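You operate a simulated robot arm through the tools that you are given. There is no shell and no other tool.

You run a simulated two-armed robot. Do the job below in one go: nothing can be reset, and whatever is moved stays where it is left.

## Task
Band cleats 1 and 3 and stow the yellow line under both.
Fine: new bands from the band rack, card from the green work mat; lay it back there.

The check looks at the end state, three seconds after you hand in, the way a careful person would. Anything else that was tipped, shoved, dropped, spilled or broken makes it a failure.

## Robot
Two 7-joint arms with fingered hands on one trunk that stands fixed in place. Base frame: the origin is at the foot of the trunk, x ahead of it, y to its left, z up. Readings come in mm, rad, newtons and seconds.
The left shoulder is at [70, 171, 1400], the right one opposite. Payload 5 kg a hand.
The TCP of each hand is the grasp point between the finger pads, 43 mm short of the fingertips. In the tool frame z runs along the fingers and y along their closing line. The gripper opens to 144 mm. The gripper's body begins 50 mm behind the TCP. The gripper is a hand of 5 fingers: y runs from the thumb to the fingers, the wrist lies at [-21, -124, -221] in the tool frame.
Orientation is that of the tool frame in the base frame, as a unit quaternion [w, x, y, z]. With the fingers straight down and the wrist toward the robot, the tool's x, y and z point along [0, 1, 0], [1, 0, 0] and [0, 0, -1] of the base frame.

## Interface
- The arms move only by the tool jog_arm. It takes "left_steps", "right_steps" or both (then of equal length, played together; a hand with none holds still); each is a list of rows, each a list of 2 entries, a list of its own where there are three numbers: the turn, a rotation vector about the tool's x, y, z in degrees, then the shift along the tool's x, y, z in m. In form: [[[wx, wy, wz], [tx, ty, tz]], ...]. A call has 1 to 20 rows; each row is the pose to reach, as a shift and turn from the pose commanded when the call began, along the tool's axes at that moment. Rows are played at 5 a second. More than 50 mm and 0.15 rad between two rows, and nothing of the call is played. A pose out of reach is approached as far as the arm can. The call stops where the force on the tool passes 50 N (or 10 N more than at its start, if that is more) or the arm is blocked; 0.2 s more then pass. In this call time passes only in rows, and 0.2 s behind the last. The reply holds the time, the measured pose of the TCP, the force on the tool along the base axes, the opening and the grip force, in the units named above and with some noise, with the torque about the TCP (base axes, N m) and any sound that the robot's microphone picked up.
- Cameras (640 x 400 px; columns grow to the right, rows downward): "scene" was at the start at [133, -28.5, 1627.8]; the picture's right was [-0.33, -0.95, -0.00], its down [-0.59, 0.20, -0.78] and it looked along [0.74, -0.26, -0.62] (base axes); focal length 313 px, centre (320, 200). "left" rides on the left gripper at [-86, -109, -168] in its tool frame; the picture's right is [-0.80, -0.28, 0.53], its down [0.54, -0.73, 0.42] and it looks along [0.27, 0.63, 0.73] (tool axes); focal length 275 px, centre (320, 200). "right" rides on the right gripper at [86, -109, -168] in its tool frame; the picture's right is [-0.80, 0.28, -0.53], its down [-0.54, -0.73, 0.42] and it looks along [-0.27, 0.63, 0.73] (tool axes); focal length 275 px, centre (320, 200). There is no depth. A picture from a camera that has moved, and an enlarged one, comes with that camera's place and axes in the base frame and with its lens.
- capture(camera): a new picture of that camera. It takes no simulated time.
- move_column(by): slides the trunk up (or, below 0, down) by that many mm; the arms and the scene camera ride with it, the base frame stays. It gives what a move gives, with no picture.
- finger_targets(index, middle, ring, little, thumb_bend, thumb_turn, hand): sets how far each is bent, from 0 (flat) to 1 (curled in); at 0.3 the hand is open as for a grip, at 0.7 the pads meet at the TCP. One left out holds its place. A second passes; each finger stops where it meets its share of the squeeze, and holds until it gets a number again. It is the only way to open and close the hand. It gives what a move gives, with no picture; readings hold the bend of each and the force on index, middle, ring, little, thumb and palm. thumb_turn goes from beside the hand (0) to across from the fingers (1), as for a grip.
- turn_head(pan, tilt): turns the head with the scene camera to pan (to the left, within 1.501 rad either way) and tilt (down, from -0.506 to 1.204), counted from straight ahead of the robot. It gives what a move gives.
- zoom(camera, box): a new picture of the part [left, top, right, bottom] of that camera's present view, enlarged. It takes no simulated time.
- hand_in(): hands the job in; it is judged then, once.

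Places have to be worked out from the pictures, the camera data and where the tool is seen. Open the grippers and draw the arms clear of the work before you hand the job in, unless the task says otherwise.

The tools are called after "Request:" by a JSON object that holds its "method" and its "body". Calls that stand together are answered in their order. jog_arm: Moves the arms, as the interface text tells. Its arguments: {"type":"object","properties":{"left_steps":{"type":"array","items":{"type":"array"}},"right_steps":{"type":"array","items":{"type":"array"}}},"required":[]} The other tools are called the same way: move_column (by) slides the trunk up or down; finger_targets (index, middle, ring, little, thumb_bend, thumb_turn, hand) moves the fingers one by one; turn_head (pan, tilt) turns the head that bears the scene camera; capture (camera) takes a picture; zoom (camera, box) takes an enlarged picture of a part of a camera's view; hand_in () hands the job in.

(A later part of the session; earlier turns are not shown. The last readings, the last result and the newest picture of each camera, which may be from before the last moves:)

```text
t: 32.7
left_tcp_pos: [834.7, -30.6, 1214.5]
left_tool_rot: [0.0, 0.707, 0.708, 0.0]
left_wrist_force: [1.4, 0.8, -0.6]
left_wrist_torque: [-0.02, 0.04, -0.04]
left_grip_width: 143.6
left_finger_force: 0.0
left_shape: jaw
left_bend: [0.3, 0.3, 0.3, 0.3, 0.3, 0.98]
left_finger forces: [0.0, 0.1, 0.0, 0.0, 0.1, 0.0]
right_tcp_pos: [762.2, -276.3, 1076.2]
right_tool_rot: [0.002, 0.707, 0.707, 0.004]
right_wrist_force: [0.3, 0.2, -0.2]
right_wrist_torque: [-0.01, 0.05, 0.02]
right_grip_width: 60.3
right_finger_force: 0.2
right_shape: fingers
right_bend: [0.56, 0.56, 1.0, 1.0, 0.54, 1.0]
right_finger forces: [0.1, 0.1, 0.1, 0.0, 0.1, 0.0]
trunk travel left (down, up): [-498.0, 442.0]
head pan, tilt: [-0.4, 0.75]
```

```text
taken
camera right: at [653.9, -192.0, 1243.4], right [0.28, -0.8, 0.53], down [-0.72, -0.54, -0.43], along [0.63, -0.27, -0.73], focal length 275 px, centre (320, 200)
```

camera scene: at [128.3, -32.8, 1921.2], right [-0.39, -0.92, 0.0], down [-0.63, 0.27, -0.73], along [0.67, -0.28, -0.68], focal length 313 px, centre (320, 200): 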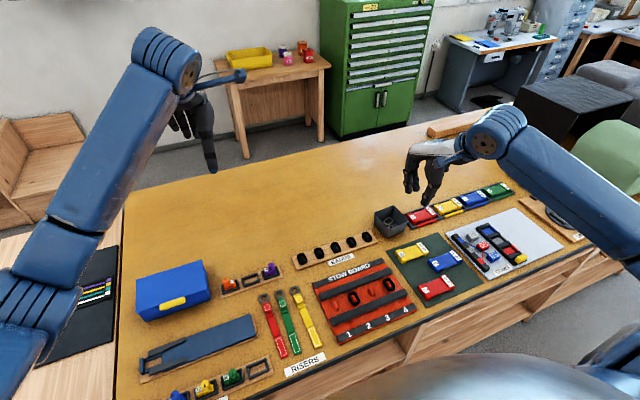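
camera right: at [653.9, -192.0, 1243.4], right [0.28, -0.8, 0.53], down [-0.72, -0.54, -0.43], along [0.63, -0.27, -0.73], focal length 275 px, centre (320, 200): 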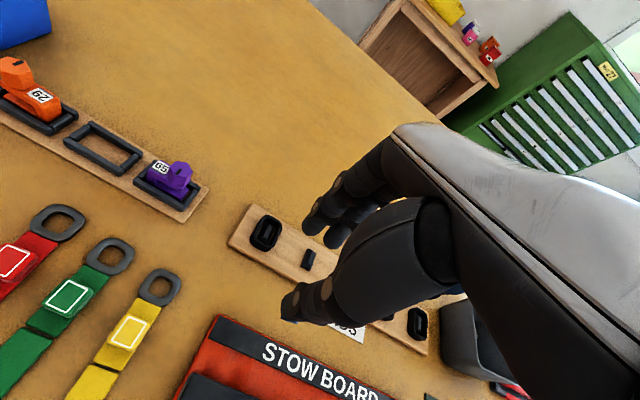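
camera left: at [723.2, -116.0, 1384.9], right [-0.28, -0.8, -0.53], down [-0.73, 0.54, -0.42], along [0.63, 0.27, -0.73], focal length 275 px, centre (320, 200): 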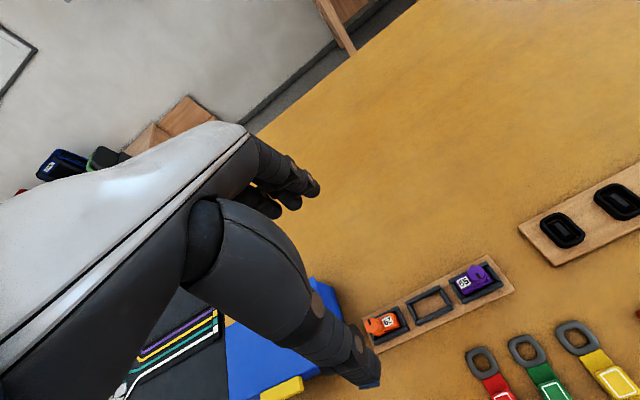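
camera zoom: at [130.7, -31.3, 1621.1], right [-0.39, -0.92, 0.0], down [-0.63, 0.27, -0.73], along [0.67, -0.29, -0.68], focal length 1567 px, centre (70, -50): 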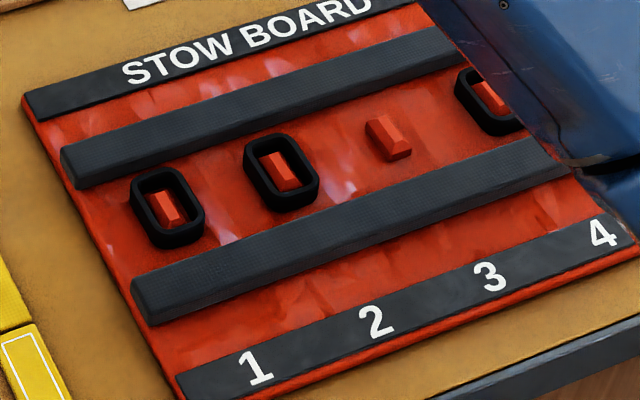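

Band 1 sits flat around cleat 1, like the one on cleat 2. Next is the third rack band at about [836,-401]; I set the pinch to 61 mm and move above it.

Request:
{"method": "finger_targets", "body": {"hand": "right", "index": 0.55, "middle": 0.55, "thumb_bend": 0.55}}

Request:
{"method": "jog_arm", "body": {"right_steps": [[[0, 0, 0], [-0.02, 0.015, 0.0]], [[0, 0, 0], [-0.055, 0.035, 0.0]], [[0, 0, 0], [-0.09, 0.055, 0.01]], [[0, 0, 0], [-0.1245, 0.074, 0.02]], [[0, 0, 0], [-0.1245, 0.074, 0.05]], [[0, 0, 0], [-0.1245, 0.074, 0.08]]]}}

Request:
{"method": "zoom", "body": {"camera": "right", "box": [200, 180, 360, 340]}}

Request:
{"method": "zoom", "body": {"camera": "scene", "box": [310, 145, 390, 205]}}

```text
t: 33.7
left_tcp_pos: [832.4, -30.3, 1216.3]
left_tool_rot: [0.0, 0.707, 0.707, -0.001]
left_wrist_force: [-0.3, -0.4, -0.3]
left_wrist_torque: [0.0, 0.0, -0.01]
left_grip_width: 143.7
left_finger_force: 0.0
left_shape: jaw
left_bend: [0.3, 0.3, 0.3, 0.3, 0.3, 0.98]
left_finger forces: [0.0, 0.0, 0.0, 0.0, 0.0, 0.0]
right_tcp_pos: [760.8, -278.9, 1076.9]
right_tool_rot: [0.002, 0.706, 0.708, 0.005]
right_wrist_force: [0.0, -1.0, 0.4]
right_wrist_torque: [-0.02, -0.03, -0.04]
right_grip_width: 60.6
right_finger_force: 0.0
right_shape: fingers
right_bend: [0.55, 0.55, 1.0, 1.0, 0.55, 1.0]
right_finger forces: [0.0, 0.0, 0.0, 0.0, 0.0, 0.0]
trunk travel left (down, up): [-498.0, 442.0]
head pan, tilt: [-0.4, 0.75]
```

```text
t: 35.1
left_tcp_pos: [831.4, -32.0, 1216.8]
left_tool_rot: [0.001, 0.707, 0.707, 0.0]
left_wrist_force: [0.2, 0.3, -0.1]
left_wrist_torque: [0.01, 0.04, -0.02]
left_grip_width: 143.6
left_finger_force: 0.1
left_shape: jaw
left_bend: [0.3, 0.3, 0.3, 0.3, 0.3, 0.98]
left_finger forces: [0.1, 0.0, 0.1, 0.0, 0.0, 0.1]
right_tcp_pos: [836.6, -402.0, 995.7]
right_tool_rot: [0.003, 0.705, 0.709, 0.005]
right_wrist_force: [0.7, 0.1, -0.6]
right_wrist_torque: [0.04, 0.0, -0.01]
right_grip_width: 60.5
right_finger_force: 0.0
right_shape: fingers
right_bend: [0.55, 0.55, 1.0, 1.0, 0.55, 1.0]
right_finger forces: [0.1, 0.1, 0.0, 0.1, 0.0, 0.0]
trunk travel left (down, up): [-498.0, 442.0]
head pan, tilt: [-0.4, 0.75]
```

```text
2.50 times, centred on (280, 260) of right
camera zoom: at [726.7, -316.8, 1162.8], right [0.28, -0.8, 0.53], down [-0.72, -0.54, -0.43], along [0.64, -0.26, -0.73], focal length 688 px, centre (420, 50)
```

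zoom: 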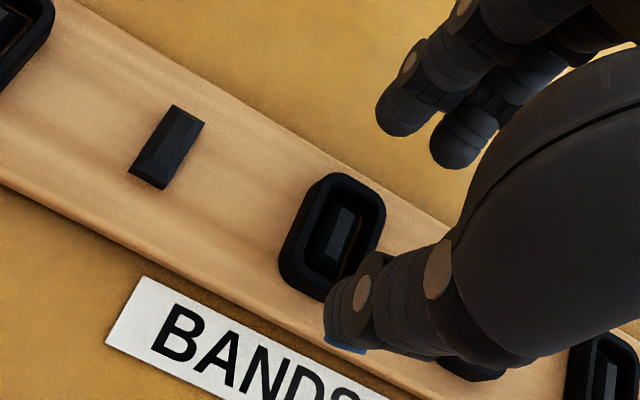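

```text
6.67 times, centred on (350, 175) of scene
camera zoom: at [128.5, -33.0, 1621.3], right [-0.39, -0.92, 0.0], down [-0.63, 0.27, -0.73], along [0.67, -0.28, -0.68], focal length 2089 px, centre (120, 367)
```

zoom: 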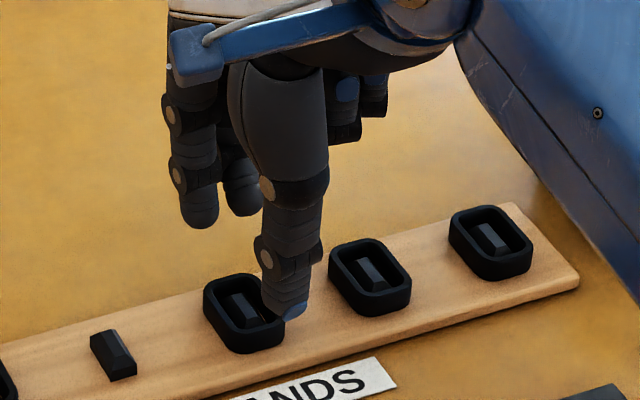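

The third band lies under the pinch, about 2 mm nearer than the TCP. I shift 2 mm and descend to TCP z≈961.

Request:
{"method": "jog_arm", "body": {"right_steps": [[[0, 0, 0], [0.0, -0.002, 0.012]], [[0, 0, 0], [0.0, -0.002, 0.024]], [[0, 0, 0], [0.0, -0.002, 0.031]], [[0, 0, 0], [0.0, -0.002, 0.035]]]}}

Request:
{"method": "zoom", "body": {"camera": "right", "box": [200, 180, 360, 340]}}

```text
t: 36.1
left_tcp_pos: [832.9, -31.5, 1216.4]
left_tool_rot: [0.0, 0.707, 0.707, 0.0]
left_wrist_force: [-0.8, -0.2, -0.6]
left_wrist_torque: [0.02, 0.0, 0.01]
left_grip_width: 143.8
left_finger_force: 0.1
left_shape: jaw
left_bend: [0.3, 0.3, 0.3, 0.3, 0.3, 0.98]
left_finger forces: [0.0, 0.0, 0.1, 0.0, 0.0, 0.0]
right_tcp_pos: [832.9, -399.1, 960.1]
right_tool_rot: [0.002, 0.706, 0.708, 0.005]
right_wrist_force: [-0.3, -0.2, 0.5]
right_wrist_torque: [0.0, -0.01, -0.04]
right_grip_width: 60.4
right_finger_force: 0.0
right_shape: fingers
right_bend: [0.55, 0.55, 1.0, 1.0, 0.55, 1.0]
right_finger forces: [0.0, 0.1, 0.0, 0.1, 0.1, 0.1]
trunk travel left (down, up): [-498.0, 442.0]
head pan, tilt: [-0.4, 0.75]
```

```text
2.50 times, centred on (280, 260) of right
camera zoom: at [724.2, -314.5, 1127.5], right [0.28, -0.8, 0.53], down [-0.72, -0.54, -0.43], along [0.64, -0.26, -0.73], focal length 688 px, centre (420, 50)
```

zoom: 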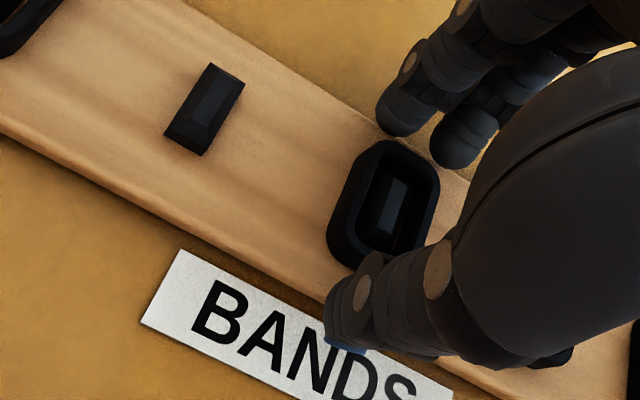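

Same picture as with the first band and no contact force. I close the pinch.

Request:
{"method": "finger_targets", "body": {"hand": "right", "index": 0.65, "middle": 0.65, "thumb_bend": 0.65}}

Request:
{"method": "jog_arm", "body": {"right_steps": [[[0, 0, 0], [0.0, 0.0, -0.01]], [[0, 0, 0], [0.0, 0.0, -0.02]], [[0, 0, 0], [0.0, 0.0, -0.03]], [[0, 0, 0], [0.0, 0.0, -0.045]], [[0, 0, 0], [0.0, 0.0, -0.06]]]}}

Request:
{"method": "zoom", "body": {"camera": "right", "box": [200, 180, 360, 340]}}

Request:
{"method": "zoom", "body": {"camera": "scene", "box": [310, 145, 390, 205]}}

```text
t: 37.1
left_tcp_pos: [833.5, -31.0, 1216.6]
left_tool_rot: [0.0, 0.707, 0.707, 0.0]
left_wrist_force: [-0.4, -0.1, -0.7]
left_wrist_torque: [0.0, -0.03, -0.02]
left_grip_width: 143.4
left_finger_force: 0.1
left_shape: jaw
left_bend: [0.3, 0.3, 0.3, 0.3, 0.3, 0.98]
left_finger forces: [0.0, 0.0, 0.0, 0.2, 0.0, 0.1]
right_tcp_pos: [833.3, -399.6, 960.7]
right_tool_rot: [0.002, 0.706, 0.708, 0.005]
right_wrist_force: [0.3, -0.3, -0.8]
right_wrist_torque: [-0.02, -0.03, 0.0]
right_grip_width: 48.3
right_finger_force: 11.5
right_shape: fingers
right_bend: [0.6, 0.61, 1.0, 1.0, 0.58, 1.0]
right_finger forces: [5.4, 5.6, 0.0, 0.1, 10.7, 0.0]
trunk travel left (down, up): [-498.0, 442.0]
head pan, tilt: [-0.4, 0.75]
```

```text
t: 38.3
left_tcp_pos: [833.2, -31.8, 1215.6]
left_tool_rot: [0.0, 0.708, 0.707, 0.0]
left_wrist_force: [-0.1, -0.1, -0.3]
left_wrist_torque: [0.0, 0.0, -0.02]
left_grip_width: 143.6
left_finger_force: 0.1
left_shape: jaw
left_bend: [0.3, 0.3, 0.3, 0.3, 0.3, 0.98]
left_finger forces: [0.0, 0.0, 0.1, 0.1, 0.0, 0.0]
right_tcp_pos: [831.3, -399.0, 1019.9]
right_tool_rot: [0.002, 0.708, 0.706, 0.006]
right_wrist_force: [-0.4, 0.7, -1.4]
right_wrist_torque: [0.03, 0.01, -0.01]
right_grip_width: 48.0
right_finger_force: 11.0
right_shape: fingers
right_bend: [0.6, 0.61, 1.0, 1.0, 0.58, 1.0]
right_finger forces: [5.3, 5.3, 0.1, 0.0, 10.9, 0.0]
trunk travel left (down, up): [-498.0, 442.0]
head pan, tilt: [-0.4, 0.75]
```

```text
2.50 times, centred on (280, 260) of right
camera zoom: at [722.0, -314.4, 1188.0], right [0.28, -0.8, 0.53], down [-0.72, -0.54, -0.43], along [0.63, -0.26, -0.73], focal length 688 px, centre (420, 50)
```

zoom: 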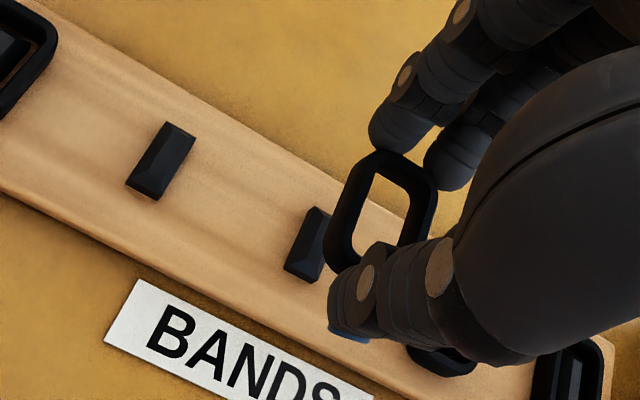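

```text
6.67 times, centred on (350, 175) of scene
camera zoom: at [128.1, -32.5, 1621.3], right [-0.39, -0.92, 0.0], down [-0.63, 0.27, -0.73], along [0.67, -0.28, -0.68], focal length 2089 px, centre (120, 367)
```

zoom: 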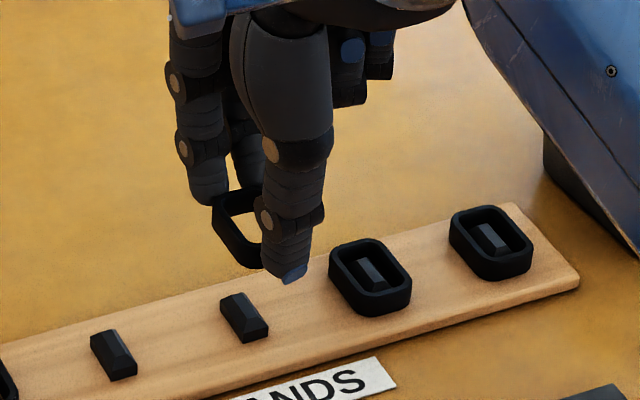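

The second new band is held. I carry it to above cleat 3, also trimming out the half-degree tilt the earlier contact left in the commanded pose.

Request:
{"method": "jog_arm", "body": {"right_steps": [[[0.1, -0.05, 0], [-0.007, -0.03, 0.0]], [[0.2, -0.1, 0], [-0.014, -0.07, 0.0]], [[0.3, -0.15, 0], [-0.021, -0.11, 0.0]], [[0.4, -0.2, 0], [-0.028, -0.15, 0.0]], [[0.5, -0.22, 0], [-0.035, -0.19, 0.0]], [[0.57, -0.25, 0], [-0.04, -0.224, 0.0]]]}}

Request:
{"method": "zoom", "body": {"camera": "right", "box": [200, 180, 360, 340]}}

Request:
{"method": "zoom", "body": {"camera": "scene", "box": [350, 190, 430, 250]}}

```text
t: 39.7
left_tcp_pos: [830.9, -29.5, 1216.6]
left_tool_rot: [0.0, 0.707, 0.707, 0.0]
left_wrist_force: [-0.9, 0.2, 0.2]
left_wrist_torque: [-0.01, -0.05, -0.02]
left_grip_width: 143.5
left_finger_force: 0.0
left_shape: jaw
left_bend: [0.3, 0.3, 0.3, 0.3, 0.3, 0.98]
left_finger forces: [0.0, 0.1, 0.0, 0.0, 0.1, 0.1]
right_tcp_pos: [607.6, -440.3, 1017.6]
right_tool_rot: [0.001, 0.706, 0.708, 0.001]
right_wrist_force: [-0.5, -0.3, 0.0]
right_wrist_torque: [0.0, 0.03, -0.02]
right_grip_width: 48.3
right_finger_force: 10.6
right_shape: fingers
right_bend: [0.6, 0.61, 1.0, 1.0, 0.58, 1.0]
right_finger forces: [5.6, 5.5, 0.0, 0.1, 10.9, 0.0]
trunk travel left (down, up): [-498.0, 442.0]
head pan, tilt: [-0.4, 0.75]
```

```text
2.50 times, centred on (280, 260) of right
camera zoom: at [499.7, -355.1, 1184.5], right [0.28, -0.8, 0.54], down [-0.72, -0.54, -0.43], along [0.63, -0.27, -0.73], focal length 688 px, centre (420, 50)
```

zoom: 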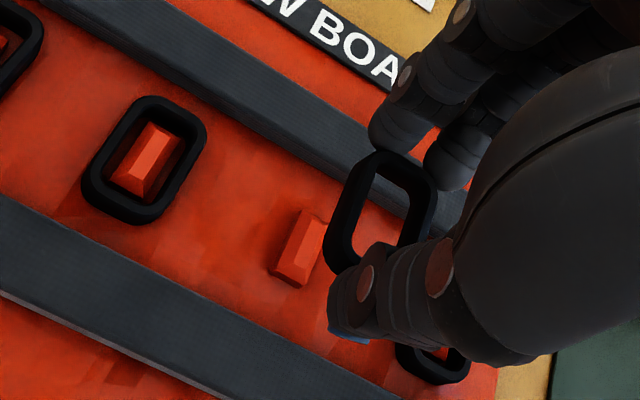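

```text
6.67 times, centred on (390, 220) of scene
camera zoom: at [126.6, -32.9, 1621.5], right [-0.39, -0.92, 0.0], down [-0.63, 0.27, -0.73], along [0.67, -0.28, -0.68], focal length 2089 px, centre (-147, 67)
```

zoom: 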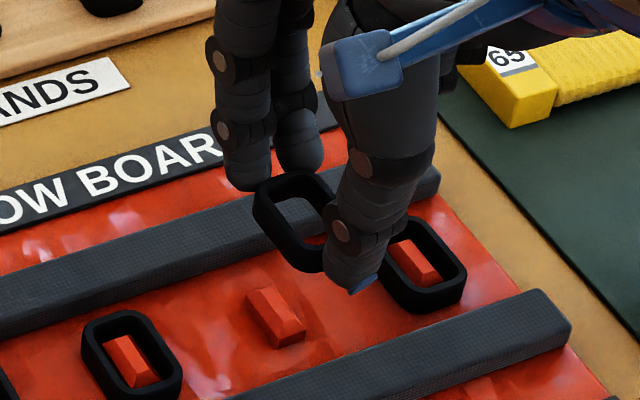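

Cleat 3 appears about 3 mm left of where the first one was under the ring. I descend partway and compare again before correcting.

Request:
{"method": "jog_arm", "body": {"right_steps": [[[0, 0, 0], [0.0, 0.0, 0.015]], [[0, 0, 0], [0.0, 0.0, 0.033]]]}}

Request:
{"method": "zoom", "body": {"camera": "right", "box": [220, 200, 340, 320]}}

Request:
{"method": "zoom", "body": {"camera": "scene", "box": [360, 205, 410, 242]}}

```text
t: 40.3
left_tcp_pos: [832.1, -31.2, 1217.2]
left_tool_rot: [0.0, 0.707, 0.707, 0.001]
left_wrist_force: [0.7, -0.3, -0.5]
left_wrist_torque: [0.01, 0.02, 0.01]
left_grip_width: 143.6
left_finger_force: 0.0
left_shape: jaw
left_bend: [0.3, 0.3, 0.3, 0.3, 0.3, 0.98]
left_finger forces: [0.0, 0.0, 0.0, 0.0, 0.1, 0.0]
right_tcp_pos: [606.6, -441.2, 983.0]
right_tool_rot: [0.001, 0.707, 0.707, 0.0]
right_wrist_force: [-1.2, -0.2, 0.0]
right_wrist_torque: [0.03, -0.02, -0.02]
right_grip_width: 47.8
right_finger_force: 11.0
right_shape: fingers
right_bend: [0.6, 0.61, 1.0, 1.0, 0.58, 1.0]
right_finger forces: [5.2, 5.4, 0.1, 0.1, 10.9, 0.0]
trunk travel left (down, up): [-498.0, 442.0]
head pan, tilt: [-0.4, 0.75]
```

```text
3.33 times, centred on (280, 260) of right
camera zoom: at [499.3, -355.8, 1151.5], right [0.28, -0.8, 0.53], down [-0.72, -0.54, -0.42], along [0.63, -0.27, -0.73], focal length 918 px, centre (453, 0)
```

zoom: 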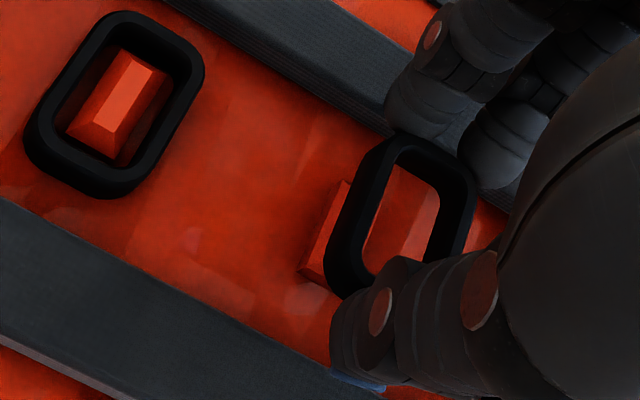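

```text
10.81 times, centred on (385, 224) of scene
camera zoom: at [127.6, -33.0, 1621.4], right [-0.39, -0.92, 0.0], down [-0.63, 0.27, -0.73], along [0.67, -0.28, -0.68], focal length 3388 px, centre (-383, -54)
```

zoom: 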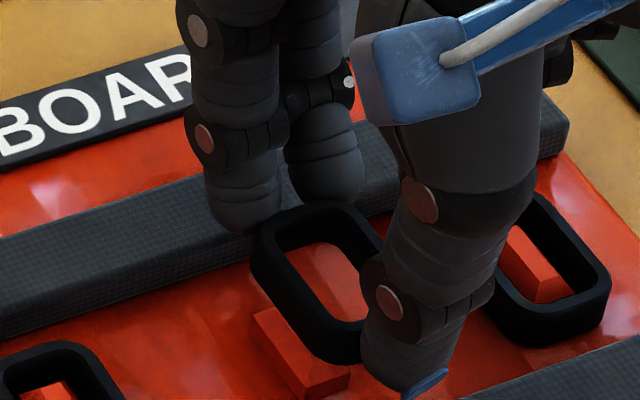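

Both views say the cleat is a few mm to the left (+y) of the ring centre, slightly farther. I shift +4 mm in y and +1 mm in x, go a little lower and check again.

Request:
{"method": "jog_arm", "body": {"right_steps": [[[0, 0, 0], [0.004, 0.001, 0.0]], [[0, 0, 0], [0.004, 0.001, 0.007]]]}}

Request:
{"method": "zoom", "body": {"camera": "right", "box": [240, 220, 320, 290]}}

Request:
{"method": "zoom", "body": {"camera": "scene", "box": [360, 205, 410, 242]}}

```text
t: 40.9
left_tcp_pos: [832.6, -31.0, 1217.5]
left_tool_rot: [0.001, 0.707, 0.707, -0.001]
left_wrist_force: [-0.2, 0.4, 0.4]
left_wrist_torque: [0.0, 0.02, -0.01]
left_grip_width: 143.8
left_finger_force: 0.1
left_shape: jaw
left_bend: [0.3, 0.3, 0.3, 0.3, 0.3, 0.98]
left_finger forces: [0.1, 0.1, 0.0, 0.1, 0.0, 0.1]
right_tcp_pos: [608.0, -437.5, 976.6]
right_tool_rot: [0.001, 0.707, 0.708, 0.0]
right_wrist_force: [-0.4, 0.1, 0.2]
right_wrist_torque: [0.01, 0.03, -0.01]
right_grip_width: 47.8
right_finger_force: 10.6
right_shape: fingers
right_bend: [0.6, 0.61, 1.0, 1.0, 0.58, 1.0]
right_finger forces: [5.4, 5.3, 0.0, 0.0, 10.9, 0.0]
trunk travel left (down, up): [-498.0, 442.0]
head pan, tilt: [-0.4, 0.75]
```

```text
5.71 times, centred on (280, 255) of right
camera zoom: at [501.1, -351.1, 1144.7], right [0.28, -0.8, 0.54], down [-0.72, -0.54, -0.42], along [0.63, -0.27, -0.73], focal length 1573 px, centre (549, -114)
```

zoom: 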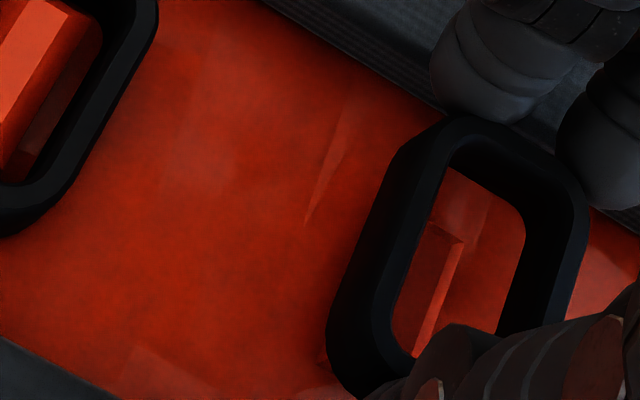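

```text
10.81 times, centred on (385, 224) of scene
camera zoom: at [128.0, -33.0, 1621.3], right [-0.39, -0.92, 0.0], down [-0.63, 0.27, -0.73], along [0.67, -0.28, -0.68], focal length 3388 px, centre (-383, -54)
```

zoom: 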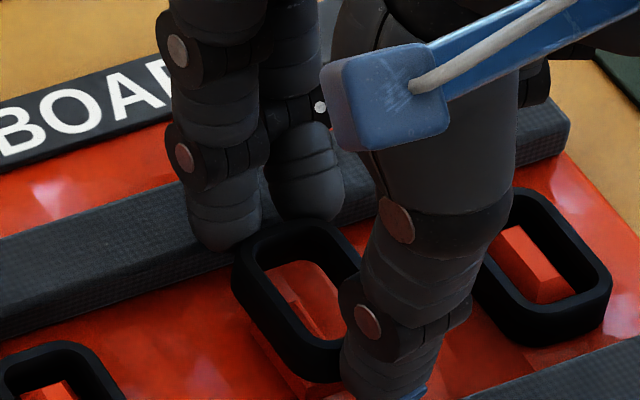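

This nearly matches the alignment from which the first ring was released. I shift 1.5 mm nearer, 1 mm left, and descend 3 mm.

Request:
{"method": "jog_arm", "body": {"right_steps": [[[0, 0, 0], [0.001, -0.0015, 0.001]], [[0, 0, 0], [0.001, -0.0015, 0.0035]]]}}

Request:
{"method": "zoom", "body": {"camera": "right", "box": [240, 220, 320, 290]}}

Request:
{"method": "zoom", "body": {"camera": "scene", "box": [365, 215, 405, 245]}}

```text
t: 41.5
left_tcp_pos: [832.3, -32.0, 1216.9]
left_tool_rot: [-0.001, 0.707, 0.707, 0.001]
left_wrist_force: [-0.4, 0.0, -0.1]
left_wrist_torque: [0.02, 0.01, -0.01]
left_grip_width: 143.5
left_finger_force: 0.0
left_shape: jaw
left_bend: [0.3, 0.3, 0.3, 0.3, 0.3, 0.98]
left_finger forces: [0.1, 0.1, 0.0, 0.0, 0.0, 0.0]
right_tcp_pos: [608.4, -435.0, 974.3]
right_tool_rot: [0.001, 0.706, 0.708, 0.0]
right_wrist_force: [0.2, -0.3, 0.5]
right_wrist_torque: [0.06, 0.0, 0.0]
right_grip_width: 48.2
right_finger_force: 11.2
right_shape: fingers
right_bend: [0.6, 0.61, 1.0, 1.0, 0.58, 1.0]
right_finger forces: [5.3, 5.4, 0.1, 0.0, 10.9, 0.1]
trunk travel left (down, up): [-498.0, 442.0]
head pan, tilt: [-0.4, 0.75]
```

```text
5.71 times, centred on (280, 255) of right
camera zoom: at [500.0, -350.1, 1141.6], right [0.28, -0.8, 0.54], down [-0.72, -0.54, -0.42], along [0.63, -0.27, -0.73], focal length 1573 px, centre (549, -114)
```

zoom: 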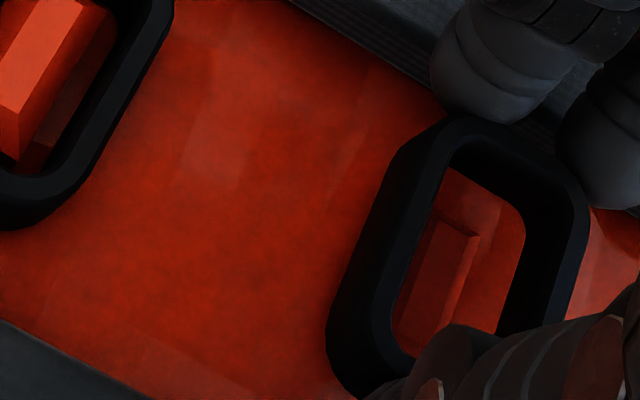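

```text
13.33 times, centred on (385, 230) of scene
camera zoom: at [128.2, -32.9, 1621.3], right [-0.39, -0.92, 0.0], down [-0.63, 0.27, -0.73], along [0.67, -0.28, -0.68], focal length 4178 px, centre (-547, -200)
```

zoom: 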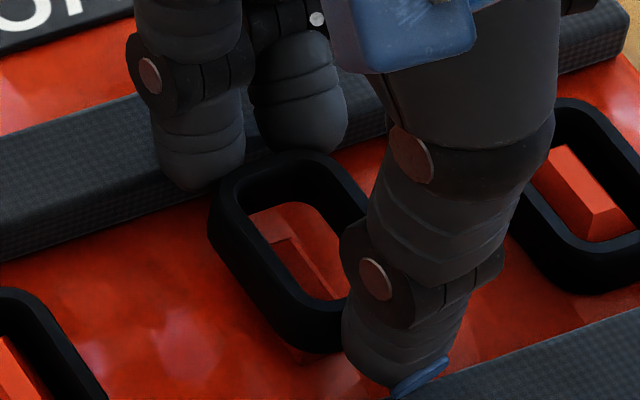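

Both views now show the cleat inside the ring; I trim 1 mm back in y and release.

Request:
{"method": "jog_arm", "body": {"right_steps": [[[0, 0, 0], [-0.001, 0.0, 0.001]]]}}

Request:
{"method": "finger_targets", "body": {"hand": "right", "index": 0.56, "middle": 0.57, "thumb_bend": 0.54}}

Request:
{"method": "zoom", "body": {"camera": "right", "box": [230, 210, 330, 300]}}

Request:
{"method": "zoom", "body": {"camera": "scene", "box": [365, 215, 405, 245]}}

```text
t: 41.9
left_tcp_pos: [831.6, -31.7, 1216.9]
left_tool_rot: [0.0, 0.707, 0.707, 0.0]
left_wrist_force: [1.4, 0.7, -0.5]
left_wrist_torque: [-0.02, 0.02, 0.01]
left_grip_width: 143.5
left_finger_force: 0.0
left_shape: jaw
left_bend: [0.3, 0.3, 0.3, 0.3, 0.3, 0.98]
left_finger forces: [0.0, 0.0, 0.0, 0.0, 0.0, 0.1]
right_tcp_pos: [606.5, -436.8, 973.0]
right_tool_rot: [0.0, 0.707, 0.707, -0.001]
right_wrist_force: [-0.5, -0.4, 1.0]
right_wrist_torque: [0.01, -0.03, 0.02]
right_grip_width: 48.2
right_finger_force: 11.1
right_shape: fingers
right_bend: [0.6, 0.61, 1.0, 1.0, 0.58, 1.0]
right_finger forces: [5.3, 5.4, 0.0, 0.0, 10.9, 0.0]
trunk travel left (down, up): [-498.0, 442.0]
head pan, tilt: [-0.4, 0.75]
```

```text
t: 42.9
left_tcp_pos: [831.9, -31.4, 1217.1]
left_tool_rot: [0.0, 0.707, 0.707, -0.001]
left_wrist_force: [0.5, -0.9, -0.5]
left_wrist_torque: [0.03, -0.02, 0.0]
left_grip_width: 143.6
left_finger_force: 0.1
left_shape: jaw
left_bend: [0.3, 0.3, 0.3, 0.3, 0.3, 0.98]
left_finger forces: [0.0, 0.0, 0.1, 0.1, 0.0, 0.0]
right_tcp_pos: [605.8, -436.2, 973.1]
right_tool_rot: [0.001, 0.707, 0.707, 0.001]
right_wrist_force: [-0.4, -0.6, 0.2]
right_wrist_torque: [0.0, 0.0, 0.01]
right_grip_width: 59.6
right_finger_force: 0.4
right_shape: fingers
right_bend: [0.56, 0.56, 1.0, 1.0, 0.54, 1.0]
right_finger forces: [0.0, 0.2, 0.0, 0.0, 0.1, 0.0]
trunk travel left (down, up): [-498.0, 442.0]
head pan, tilt: [-0.4, 0.75]
```

```text
4.44 times, centred on (280, 255) of right
camera zoom: at [499.4, -350.6, 1141.0], right [0.28, -0.8, 0.54], down [-0.72, -0.54, -0.42], along [0.63, -0.27, -0.73], focal length 1224 px, centre (498, -44)
```

zoom: 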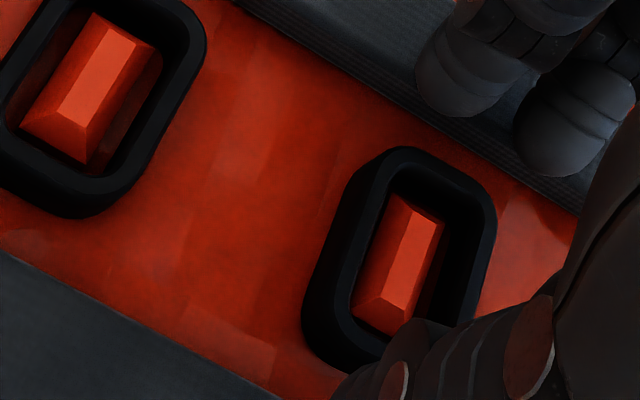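

```text
13.33 times, centred on (385, 230) of scene
camera zoom: at [128.1, -32.7, 1621.3], right [-0.39, -0.92, 0.0], down [-0.63, 0.27, -0.73], along [0.67, -0.28, -0.68], focal length 4178 px, centre (-547, -200)
```

zoom: 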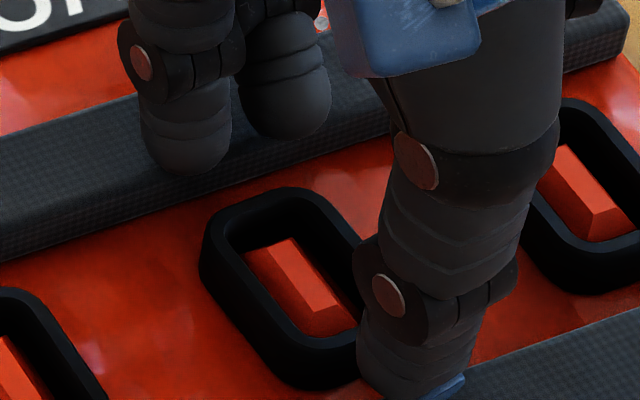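

The second ring dropped onto cleat 3. I lift the hand straight up, clear of the board, and inspect.

Request:
{"method": "jog_arm", "body": {"right_steps": [[[0, 0, 0], [0.0, 0.0, -0.01]], [[0, 0, 0], [0.0, 0.0, -0.03]], [[0, 0, 0], [0.0, 0.0, -0.06]], [[0, 0, 0], [0.0, 0.0, -0.1]], [[0, 0, 0], [-0.03, 0.02, -0.12]], [[0, 0, 0], [-0.07, 0.04, -0.12]], [[0, 0, 0], [-0.11, 0.06, -0.12]], [[0, 0, 0], [-0.15, 0.08, -0.12]], [[0, 0, 0], [-0.19, 0.08, -0.12]], [[0, 0, 0], [-0.22, 0.085, -0.12]]]}}

Request:
{"method": "zoom", "body": {"camera": "scene", "box": [310, 200, 450, 300]}}

Request:
{"method": "capture", "body": {"camera": "right"}}

Request:
{"method": "capture", "body": {"camera": "scene"}}

```text
t: 45.1
left_tcp_pos: [832.8, -30.9, 1218.3]
left_tool_rot: [0.0, 0.707, 0.707, 0.0]
left_wrist_force: [0.0, 0.1, -0.2]
left_wrist_torque: [0.0, 0.01, 0.0]
left_grip_width: 143.6
left_finger_force: 0.0
left_shape: jaw
left_bend: [0.3, 0.3, 0.3, 0.3, 0.3, 0.98]
left_finger forces: [0.0, 0.1, 0.1, 0.1, 0.0, 0.1]
right_tcp_pos: [692.3, -657.8, 1092.4]
right_tool_rot: [0.001, 0.706, 0.708, 0.001]
right_wrist_force: [0.0, 0.0, 0.2]
right_wrist_torque: [0.02, 0.01, -0.04]
right_grip_width: 59.8
right_finger_force: 0.0
right_shape: fingers
right_bend: [0.56, 0.56, 1.0, 1.0, 0.54, 1.0]
right_finger forces: [0.1, 0.0, 0.0, 0.0, 0.0, 0.1]
trunk travel left (down, up): [-498.0, 442.0]
head pan, tilt: [-0.4, 0.75]
```

```text
4.00 times, centred on (380, 250) of scene
camera zoom: at [128.3, -33.2, 1621.3], right [-0.39, -0.92, 0.0], down [-0.63, 0.27, -0.73], along [0.67, -0.28, -0.68], focal length 1254 px, centre (80, 0)
```

zoom: 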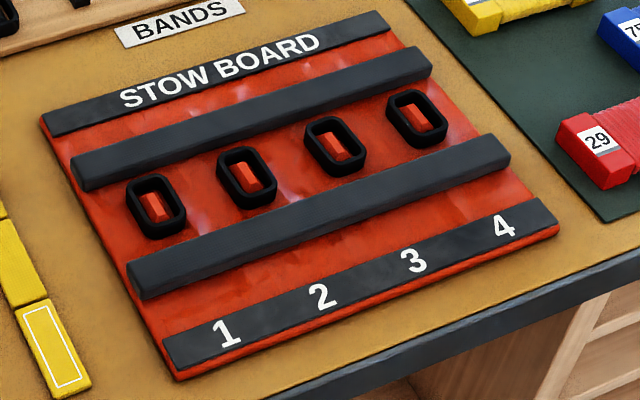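

```text
taken
camera right: at [583.9, -572.8, 1260.6], right [0.28, -0.8, 0.53], down [-0.72, -0.54, -0.42], along [0.63, -0.27, -0.73], focal length 275 px, centre (320, 200)
```

right: 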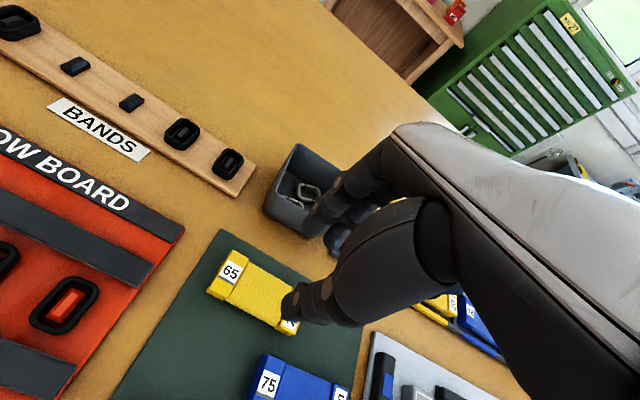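

```text
taken
camera scene: at [128.3, -33.2, 1621.3], right [-0.39, -0.92, 0.0], down [-0.63, 0.27, -0.73], along [0.67, -0.28, -0.68], focal length 313 px, centre (320, 200)
```

scene: 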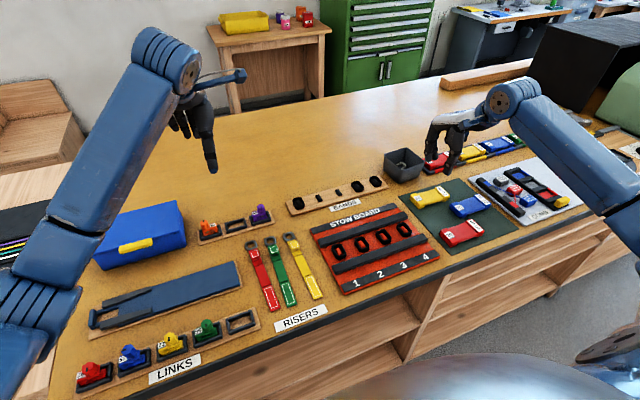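

All four cleats are now banded, each ring flat. The yellow card's top centre comes out at about [697,-669,924], about 119×52 mm; I open the pinch to ~85 mm and move over it.

Request:
{"method": "finger_targets", "body": {"hand": "right", "index": 0.48, "middle": 0.48, "thumb_bend": 0.48}}

Request:
{"method": "jog_arm", "body": {"right_steps": [[[0, 0, 1], [-0.006, 0.003, 0.02]], [[0, 0, 2], [-0.012, 0.005, 0.05]], [[0, 0, 2], [-0.012, 0.005, 0.08]], [[0, 0, 2], [-0.012, 0.005, 0.1]]]}}

Request:
{"method": "zoom", "body": {"camera": "right", "box": [180, 160, 420, 400]}}

Request:
{"method": "zoom", "body": {"camera": "scene", "box": [380, 140, 490, 220]}}

```text
t: 46.1
left_tcp_pos: [832.2, -31.1, 1216.0]
left_tool_rot: [0.0, 0.708, 0.706, 0.0]
left_wrist_force: [-0.1, -0.1, 0.0]
left_wrist_torque: [0.0, -0.04, 0.01]
left_grip_width: 143.1
left_finger_force: 0.0
left_shape: jaw
left_bend: [0.3, 0.3, 0.3, 0.3, 0.3, 0.98]
left_finger forces: [0.0, 0.1, 0.0, 0.0, 0.0, 0.0]
right_tcp_pos: [691.5, -657.5, 1092.8]
right_tool_rot: [0.001, 0.707, 0.708, 0.001]
right_wrist_force: [-0.1, -0.7, -0.4]
right_wrist_torque: [0.0, 0.03, 0.01]
right_grip_width: 85.1
right_finger_force: 0.3
right_shape: fingers
right_bend: [0.48, 0.48, 1.0, 1.0, 0.48, 1.0]
right_finger forces: [0.0, 0.0, 0.1, 0.0, 0.0, 0.0]
trunk travel left (down, up): [-498.0, 442.0]
head pan, tilt: [-0.4, 0.75]
```

```text
t: 47.1
left_tcp_pos: [832.5, -31.1, 1215.7]
left_tool_rot: [0.0, 0.707, 0.707, 0.001]
left_wrist_force: [-0.1, 0.6, 0.8]
left_wrist_torque: [0.05, 0.0, 0.01]
left_grip_width: 143.5
left_finger_force: 0.1
left_shape: jaw
left_bend: [0.3, 0.3, 0.3, 0.3, 0.3, 0.98]
left_finger forces: [0.0, 0.1, 0.0, 0.0, 0.0, 0.0]
right_tcp_pos: [697.0, -667.8, 992.2]
right_tool_rot: [0.001, 0.719, 0.695, 0.0]
right_wrist_force: [0.2, -0.4, 0.5]
right_wrist_torque: [0.02, 0.02, -0.02]
right_grip_width: 84.9
right_finger_force: 0.1
right_shape: fingers
right_bend: [0.48, 0.48, 1.0, 1.0, 0.48, 1.0]
right_finger forces: [0.0, 0.0, 0.1, 0.0, 0.0, 0.0]
trunk travel left (down, up): [-498.0, 442.0]
head pan, tilt: [-0.4, 0.75]
```

```text
1.67 times, centred on (300, 280) of right
camera zoom: at [592.9, -578.7, 1160.0], right [0.26, -0.8, 0.54], down [-0.74, -0.52, -0.42], along [0.62, -0.29, -0.73], focal length 459 px, centre (353, 67)
```

zoom: 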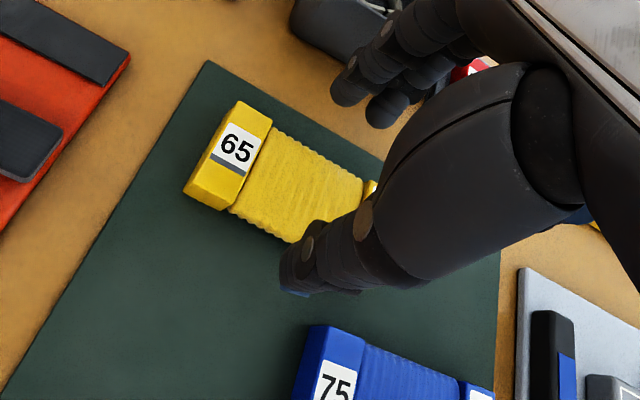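

```text
5.00 times, centred on (435, 180) of scene
camera zoom: at [128.4, -33.1, 1621.3], right [-0.39, -0.92, 0.0], down [-0.63, 0.27, -0.73], along [0.67, -0.28, -0.68], focal length 1567 px, centre (-255, 300)
```

zoom: 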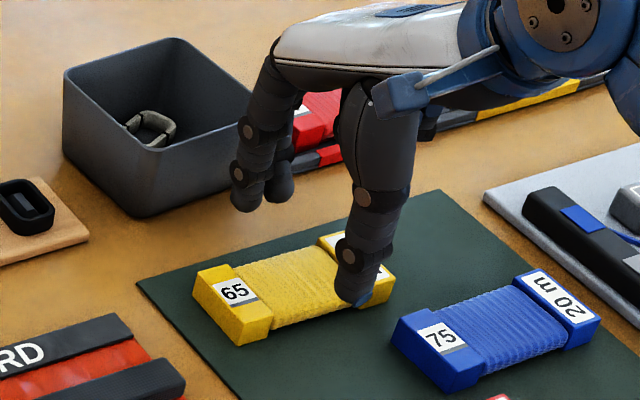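

The card lies centred between thumb and fingers. I descend to TCP z≈954 so that the tips straddle the wound part just above the mat.

Request:
{"method": "jog_arm", "body": {"right_steps": [[[0, 0, 0], [0.0, 0.0, 0.015]], [[0, 0, 0], [0.0, 0.0, 0.028]], [[0, 0, 0], [0.0, 0.0, 0.038]]]}}

Request:
{"method": "zoom", "body": {"camera": "right", "box": [180, 160, 420, 400]}}

Request:
{"method": "zoom", "body": {"camera": "scene", "box": [400, 160, 480, 220]}}

```text
t: 47.9
left_tcp_pos: [832.9, -30.7, 1215.9]
left_tool_rot: [0.0, 0.706, 0.708, 0.0]
left_wrist_force: [-0.3, 0.4, 0.2]
left_wrist_torque: [0.0, 0.02, 0.0]
left_grip_width: 143.5
left_finger_force: 0.1
left_shape: jaw
left_bend: [0.3, 0.3, 0.3, 0.3, 0.3, 0.98]
left_finger forces: [0.0, 0.0, 0.0, 0.0, 0.0, 0.1]
right_tcp_pos: [697.5, -668.2, 956.0]
right_tool_rot: [0.0, 0.719, 0.695, 0.001]
right_wrist_force: [0.2, 0.4, -0.1]
right_wrist_torque: [0.04, -0.05, 0.01]
right_grip_width: 85.0
right_finger_force: 0.1
right_shape: fingers
right_bend: [0.48, 0.48, 1.0, 1.0, 0.48, 1.0]
right_finger forces: [0.1, 0.1, 0.0, 0.0, 0.0, 0.0]
trunk travel left (down, up): [-498.0, 442.0]
head pan, tilt: [-0.4, 0.75]
```

```text
1.67 times, centred on (300, 280) of right
camera zoom: at [592.9, -579.3, 1124.1], right [0.26, -0.8, 0.54], down [-0.74, -0.52, -0.42], along [0.62, -0.29, -0.73], focal length 459 px, centre (353, 67)
```

zoom: 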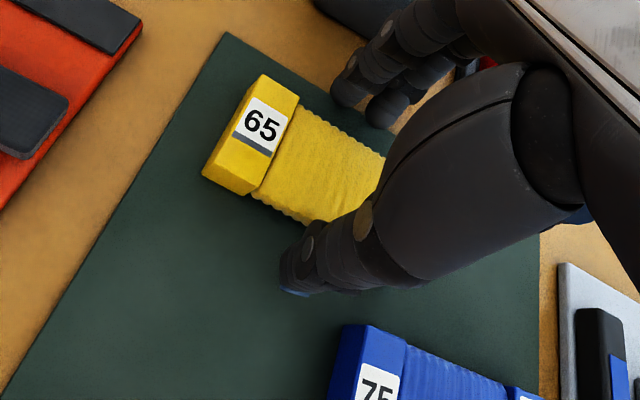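

```text
6.67 times, centred on (440, 190) of scene
camera zoom: at [128.1, -32.7, 1621.3], right [-0.39, -0.92, 0.0], down [-0.63, 0.27, -0.73], along [0.67, -0.28, -0.68], focal length 2089 px, centre (-480, 267)
```

zoom: 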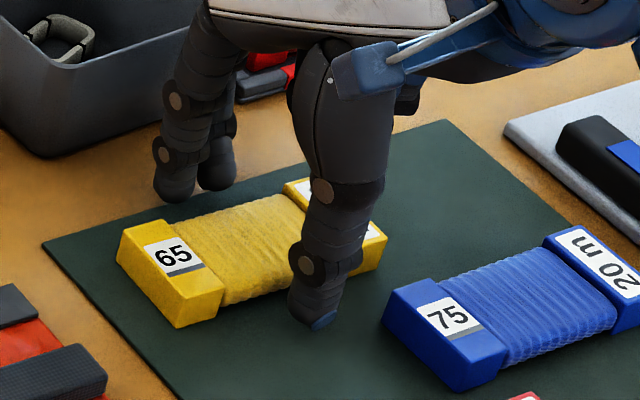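

No contact yet and the thumb tip hovers just over the mat. I close the pinch on the card.

Request:
{"method": "finger_targets", "body": {"hand": "right", "index": 0.68, "middle": 0.68, "thumb_bend": 0.68}}

Request:
{"method": "zoom", "body": {"camera": "scene", "box": [400, 160, 480, 220]}}

Request:
{"method": "zoom", "body": {"camera": "right", "box": [180, 160, 420, 400]}}

```text
t: 48.9
left_tcp_pos: [831.7, -31.1, 1215.8]
left_tool_rot: [0.0, 0.707, 0.707, 0.0]
left_wrist_force: [-0.5, 0.5, 0.4]
left_wrist_torque: [0.0, -0.02, -0.01]
left_grip_width: 143.8
left_finger_force: 0.0
left_shape: jaw
left_bend: [0.3, 0.3, 0.3, 0.3, 0.3, 0.98]
left_finger forces: [0.1, 0.0, 0.0, 0.1, 0.1, 0.0]
right_tcp_pos: [697.4, -669.0, 956.8]
right_tool_rot: [0.0, 0.719, 0.695, 0.0]
right_wrist_force: [1.0, 0.4, 0.3]
right_wrist_torque: [-0.06, 0.0, 0.05]
right_grip_width: 55.0
right_finger_force: 19.6
right_shape: fingers
right_bend: [0.59, 0.61, 1.0, 1.0, 0.56, 1.0]
right_finger forces: [9.1, 10.8, 0.0, 0.0, 19.1, 0.0]
trunk travel left (down, up): [-498.0, 442.0]
head pan, tilt: [-0.4, 0.75]
```

```text
6.67 times, centred on (440, 190) of scene
camera zoom: at [128.2, -32.7, 1621.3], right [-0.39, -0.92, 0.0], down [-0.63, 0.27, -0.73], along [0.67, -0.28, -0.68], focal length 2089 px, centre (-480, 267)
```

zoom: 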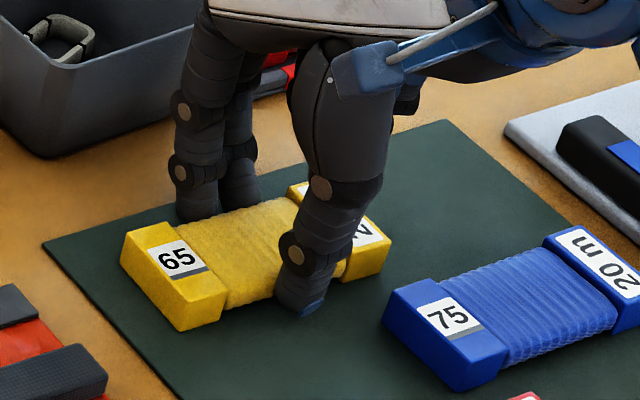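

```text
1.67 times, centred on (300, 280) of right
camera zoom: at [593.1, -579.3, 1124.1], right [0.26, -0.81, 0.54], down [-0.74, -0.52, -0.42], along [0.62, -0.29, -0.73], focal length 459 px, centre (353, 67)
```

zoom: 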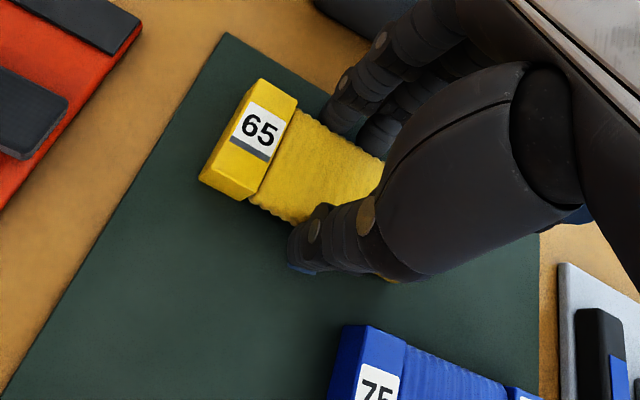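

The card is gripped with about 20 N at 55 mm width. I lift it straight up to TCP z≈1056 and check it hangs level.

Request:
{"method": "jog_arm", "body": {"right_steps": [[[0, 0, 0], [0.0, 0.0, -0.008]], [[0, 0, 0], [0.0, 0.0, -0.02]], [[0, 0, 0], [0.0, 0.0, -0.04]], [[0, 0, 0], [0.0, 0.0, -0.07]], [[0, 0, 0], [0.0, 0.0, -0.1]]]}}

Request:
{"method": "zoom", "body": {"camera": "scene", "box": [390, 110, 500, 220]}}

Request:
{"method": "zoom", "body": {"camera": "right", "box": [160, 140, 420, 400]}}

```text
t: 50.1
left_tcp_pos: [832.7, -30.3, 1216.6]
left_tool_rot: [-0.001, 0.707, 0.707, 0.0]
left_wrist_force: [0.0, -0.1, 0.5]
left_wrist_torque: [0.01, -0.01, -0.01]
left_grip_width: 143.6
left_finger_force: 0.1
left_shape: jaw
left_bend: [0.3, 0.3, 0.3, 0.3, 0.3, 0.98]
left_finger forces: [0.1, 0.0, 0.1, 0.0, 0.0, 0.0]
right_tcp_pos: [698.0, -668.2, 1057.1]
right_tool_rot: [0.001, 0.718, 0.696, -0.001]
right_wrist_force: [0.2, 0.2, -0.7]
right_wrist_torque: [-0.04, -0.04, -0.01]
right_grip_width: 55.2
right_finger_force: 19.2
right_shape: fingers
right_bend: [0.59, 0.61, 1.0, 1.0, 0.56, 1.0]
right_finger forces: [9.3, 9.9, 0.1, 0.0, 19.4, 0.0]
trunk travel left (down, up): [-498.0, 442.0]
head pan, tilt: [-0.4, 0.75]
```

```text
3.64 times, centred on (445, 165) of scene
camera zoom: at [127.8, -32.3, 1621.3], right [-0.39, -0.92, 0.0], down [-0.63, 0.27, -0.73], along [0.67, -0.28, -0.68], focal length 1140 px, centre (-134, 327)
```

zoom: 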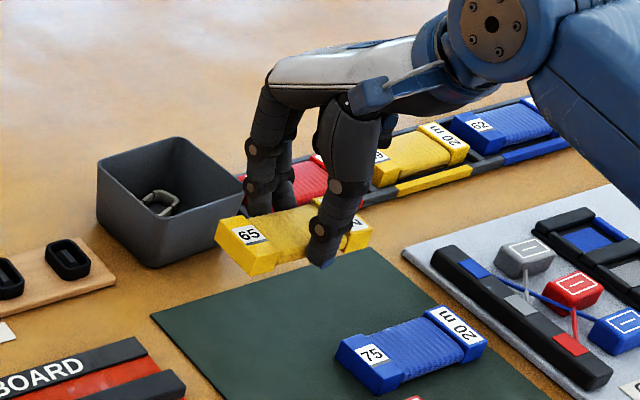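

```text
1.54 times, centred on (290, 270) of right
camera zoom: at [593.4, -578.7, 1224.1], right [0.26, -0.8, 0.54], down [-0.74, -0.52, -0.42], along [0.62, -0.29, -0.73], focal length 424 px, centre (366, 92)
```

zoom: 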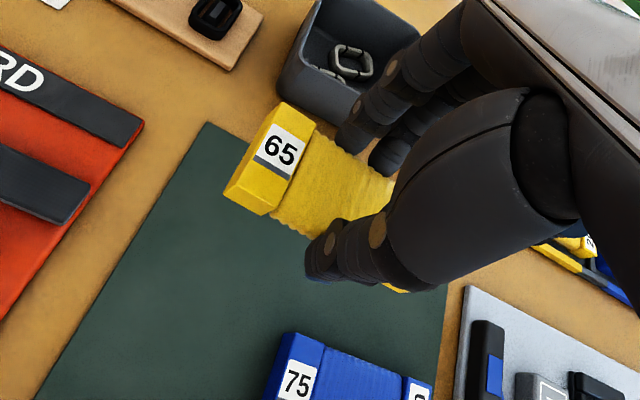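

The card hangs level; its resting place to return to is TCP [697,-669,956]. I turn the hand 92° so that the card lies across the rails, while moving at height to above cleat 1.

Request:
{"method": "jog_arm", "body": {"right_steps": [[[0, 0, -7.7], [0.02, -0.008, 0.0]], [[0, 0, -15.4], [0.05, -0.017, 0.0]], [[0, 0, -23.1], [0.08, -0.026, 0.0]], [[0, 0, -30.8], [0.11, -0.035, 0.0]], [[0, 0, -38.5], [0.14, -0.044, 0.0]], [[0, 0, -46.2], [0.17, -0.053, 0.0]], [[0, 0, -53.9], [0.2, -0.062, 0.0]], [[0, 0, -61.6], [0.23, -0.071, 0.0]], [[0, 0, -69.3], [0.26, -0.08, 0.0]], [[0, 0, -77], [0.29, -0.088, 0.0]], [[0, 0, -84.7], [0.32, -0.096, 0.0]], [[0, 0, -91.95], [0.35, -0.1026, 0.0]], [[0, 0, -91.95], [0.3702, -0.1026, 0.0]]]}}

Request:
{"method": "capture", "body": {"camera": "scene"}}

Request:
{"method": "capture", "body": {"camera": "right"}}

```text
t: 52.9
left_tcp_pos: [831.3, -30.4, 1215.5]
left_tool_rot: [0.0, 0.707, 0.707, 0.0]
left_wrist_force: [-0.1, -0.3, -0.3]
left_wrist_torque: [-0.01, -0.03, 0.02]
left_grip_width: 143.4
left_finger_force: 0.0
left_shape: jaw
left_bend: [0.3, 0.3, 0.3, 0.3, 0.3, 0.98]
left_finger forces: [0.0, 0.0, 0.1, 0.1, 0.0, 0.1]
right_tcp_pos: [605.0, -293.6, 1055.9]
right_tool_rot: [0.001, -0.001, 1.0, -0.001]
right_wrist_force: [-0.3, -0.3, -0.3]
right_wrist_torque: [-0.04, 0.0, 0.0]
right_grip_width: 55.2
right_finger_force: 19.0
right_shape: fingers
right_bend: [0.59, 0.61, 1.0, 1.0, 0.56, 1.0]
right_finger forces: [9.4, 9.9, 0.1, 0.0, 19.1, 0.0]
trunk travel left (down, up): [-498.0, 442.0]
head pan, tilt: [-0.4, 0.75]
```

```text
taken
camera scene: at [128.3, -32.2, 1621.3], right [-0.39, -0.92, 0.0], down [-0.63, 0.27, -0.73], along [0.67, -0.29, -0.68], focal length 313 px, centre (320, 200)
```

scene: 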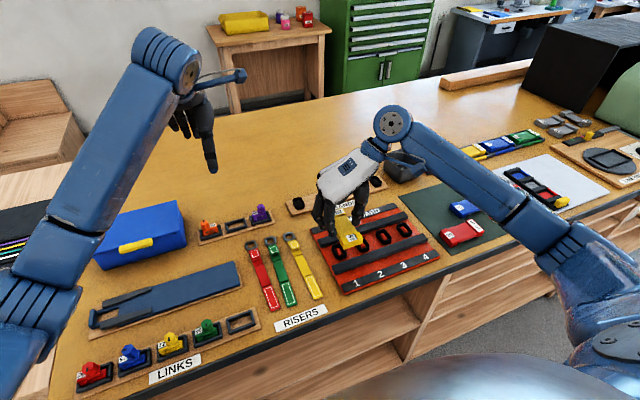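

```text
taken
camera right: at [520.2, -403.2, 1223.6], right [0.8, 0.29, 0.54], down [0.54, -0.73, -0.42], along [0.27, 0.63, -0.73], focal length 275 px, centre (320, 200)
```

right: 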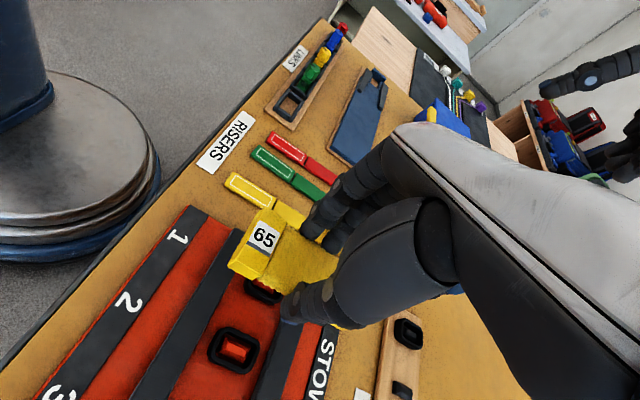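

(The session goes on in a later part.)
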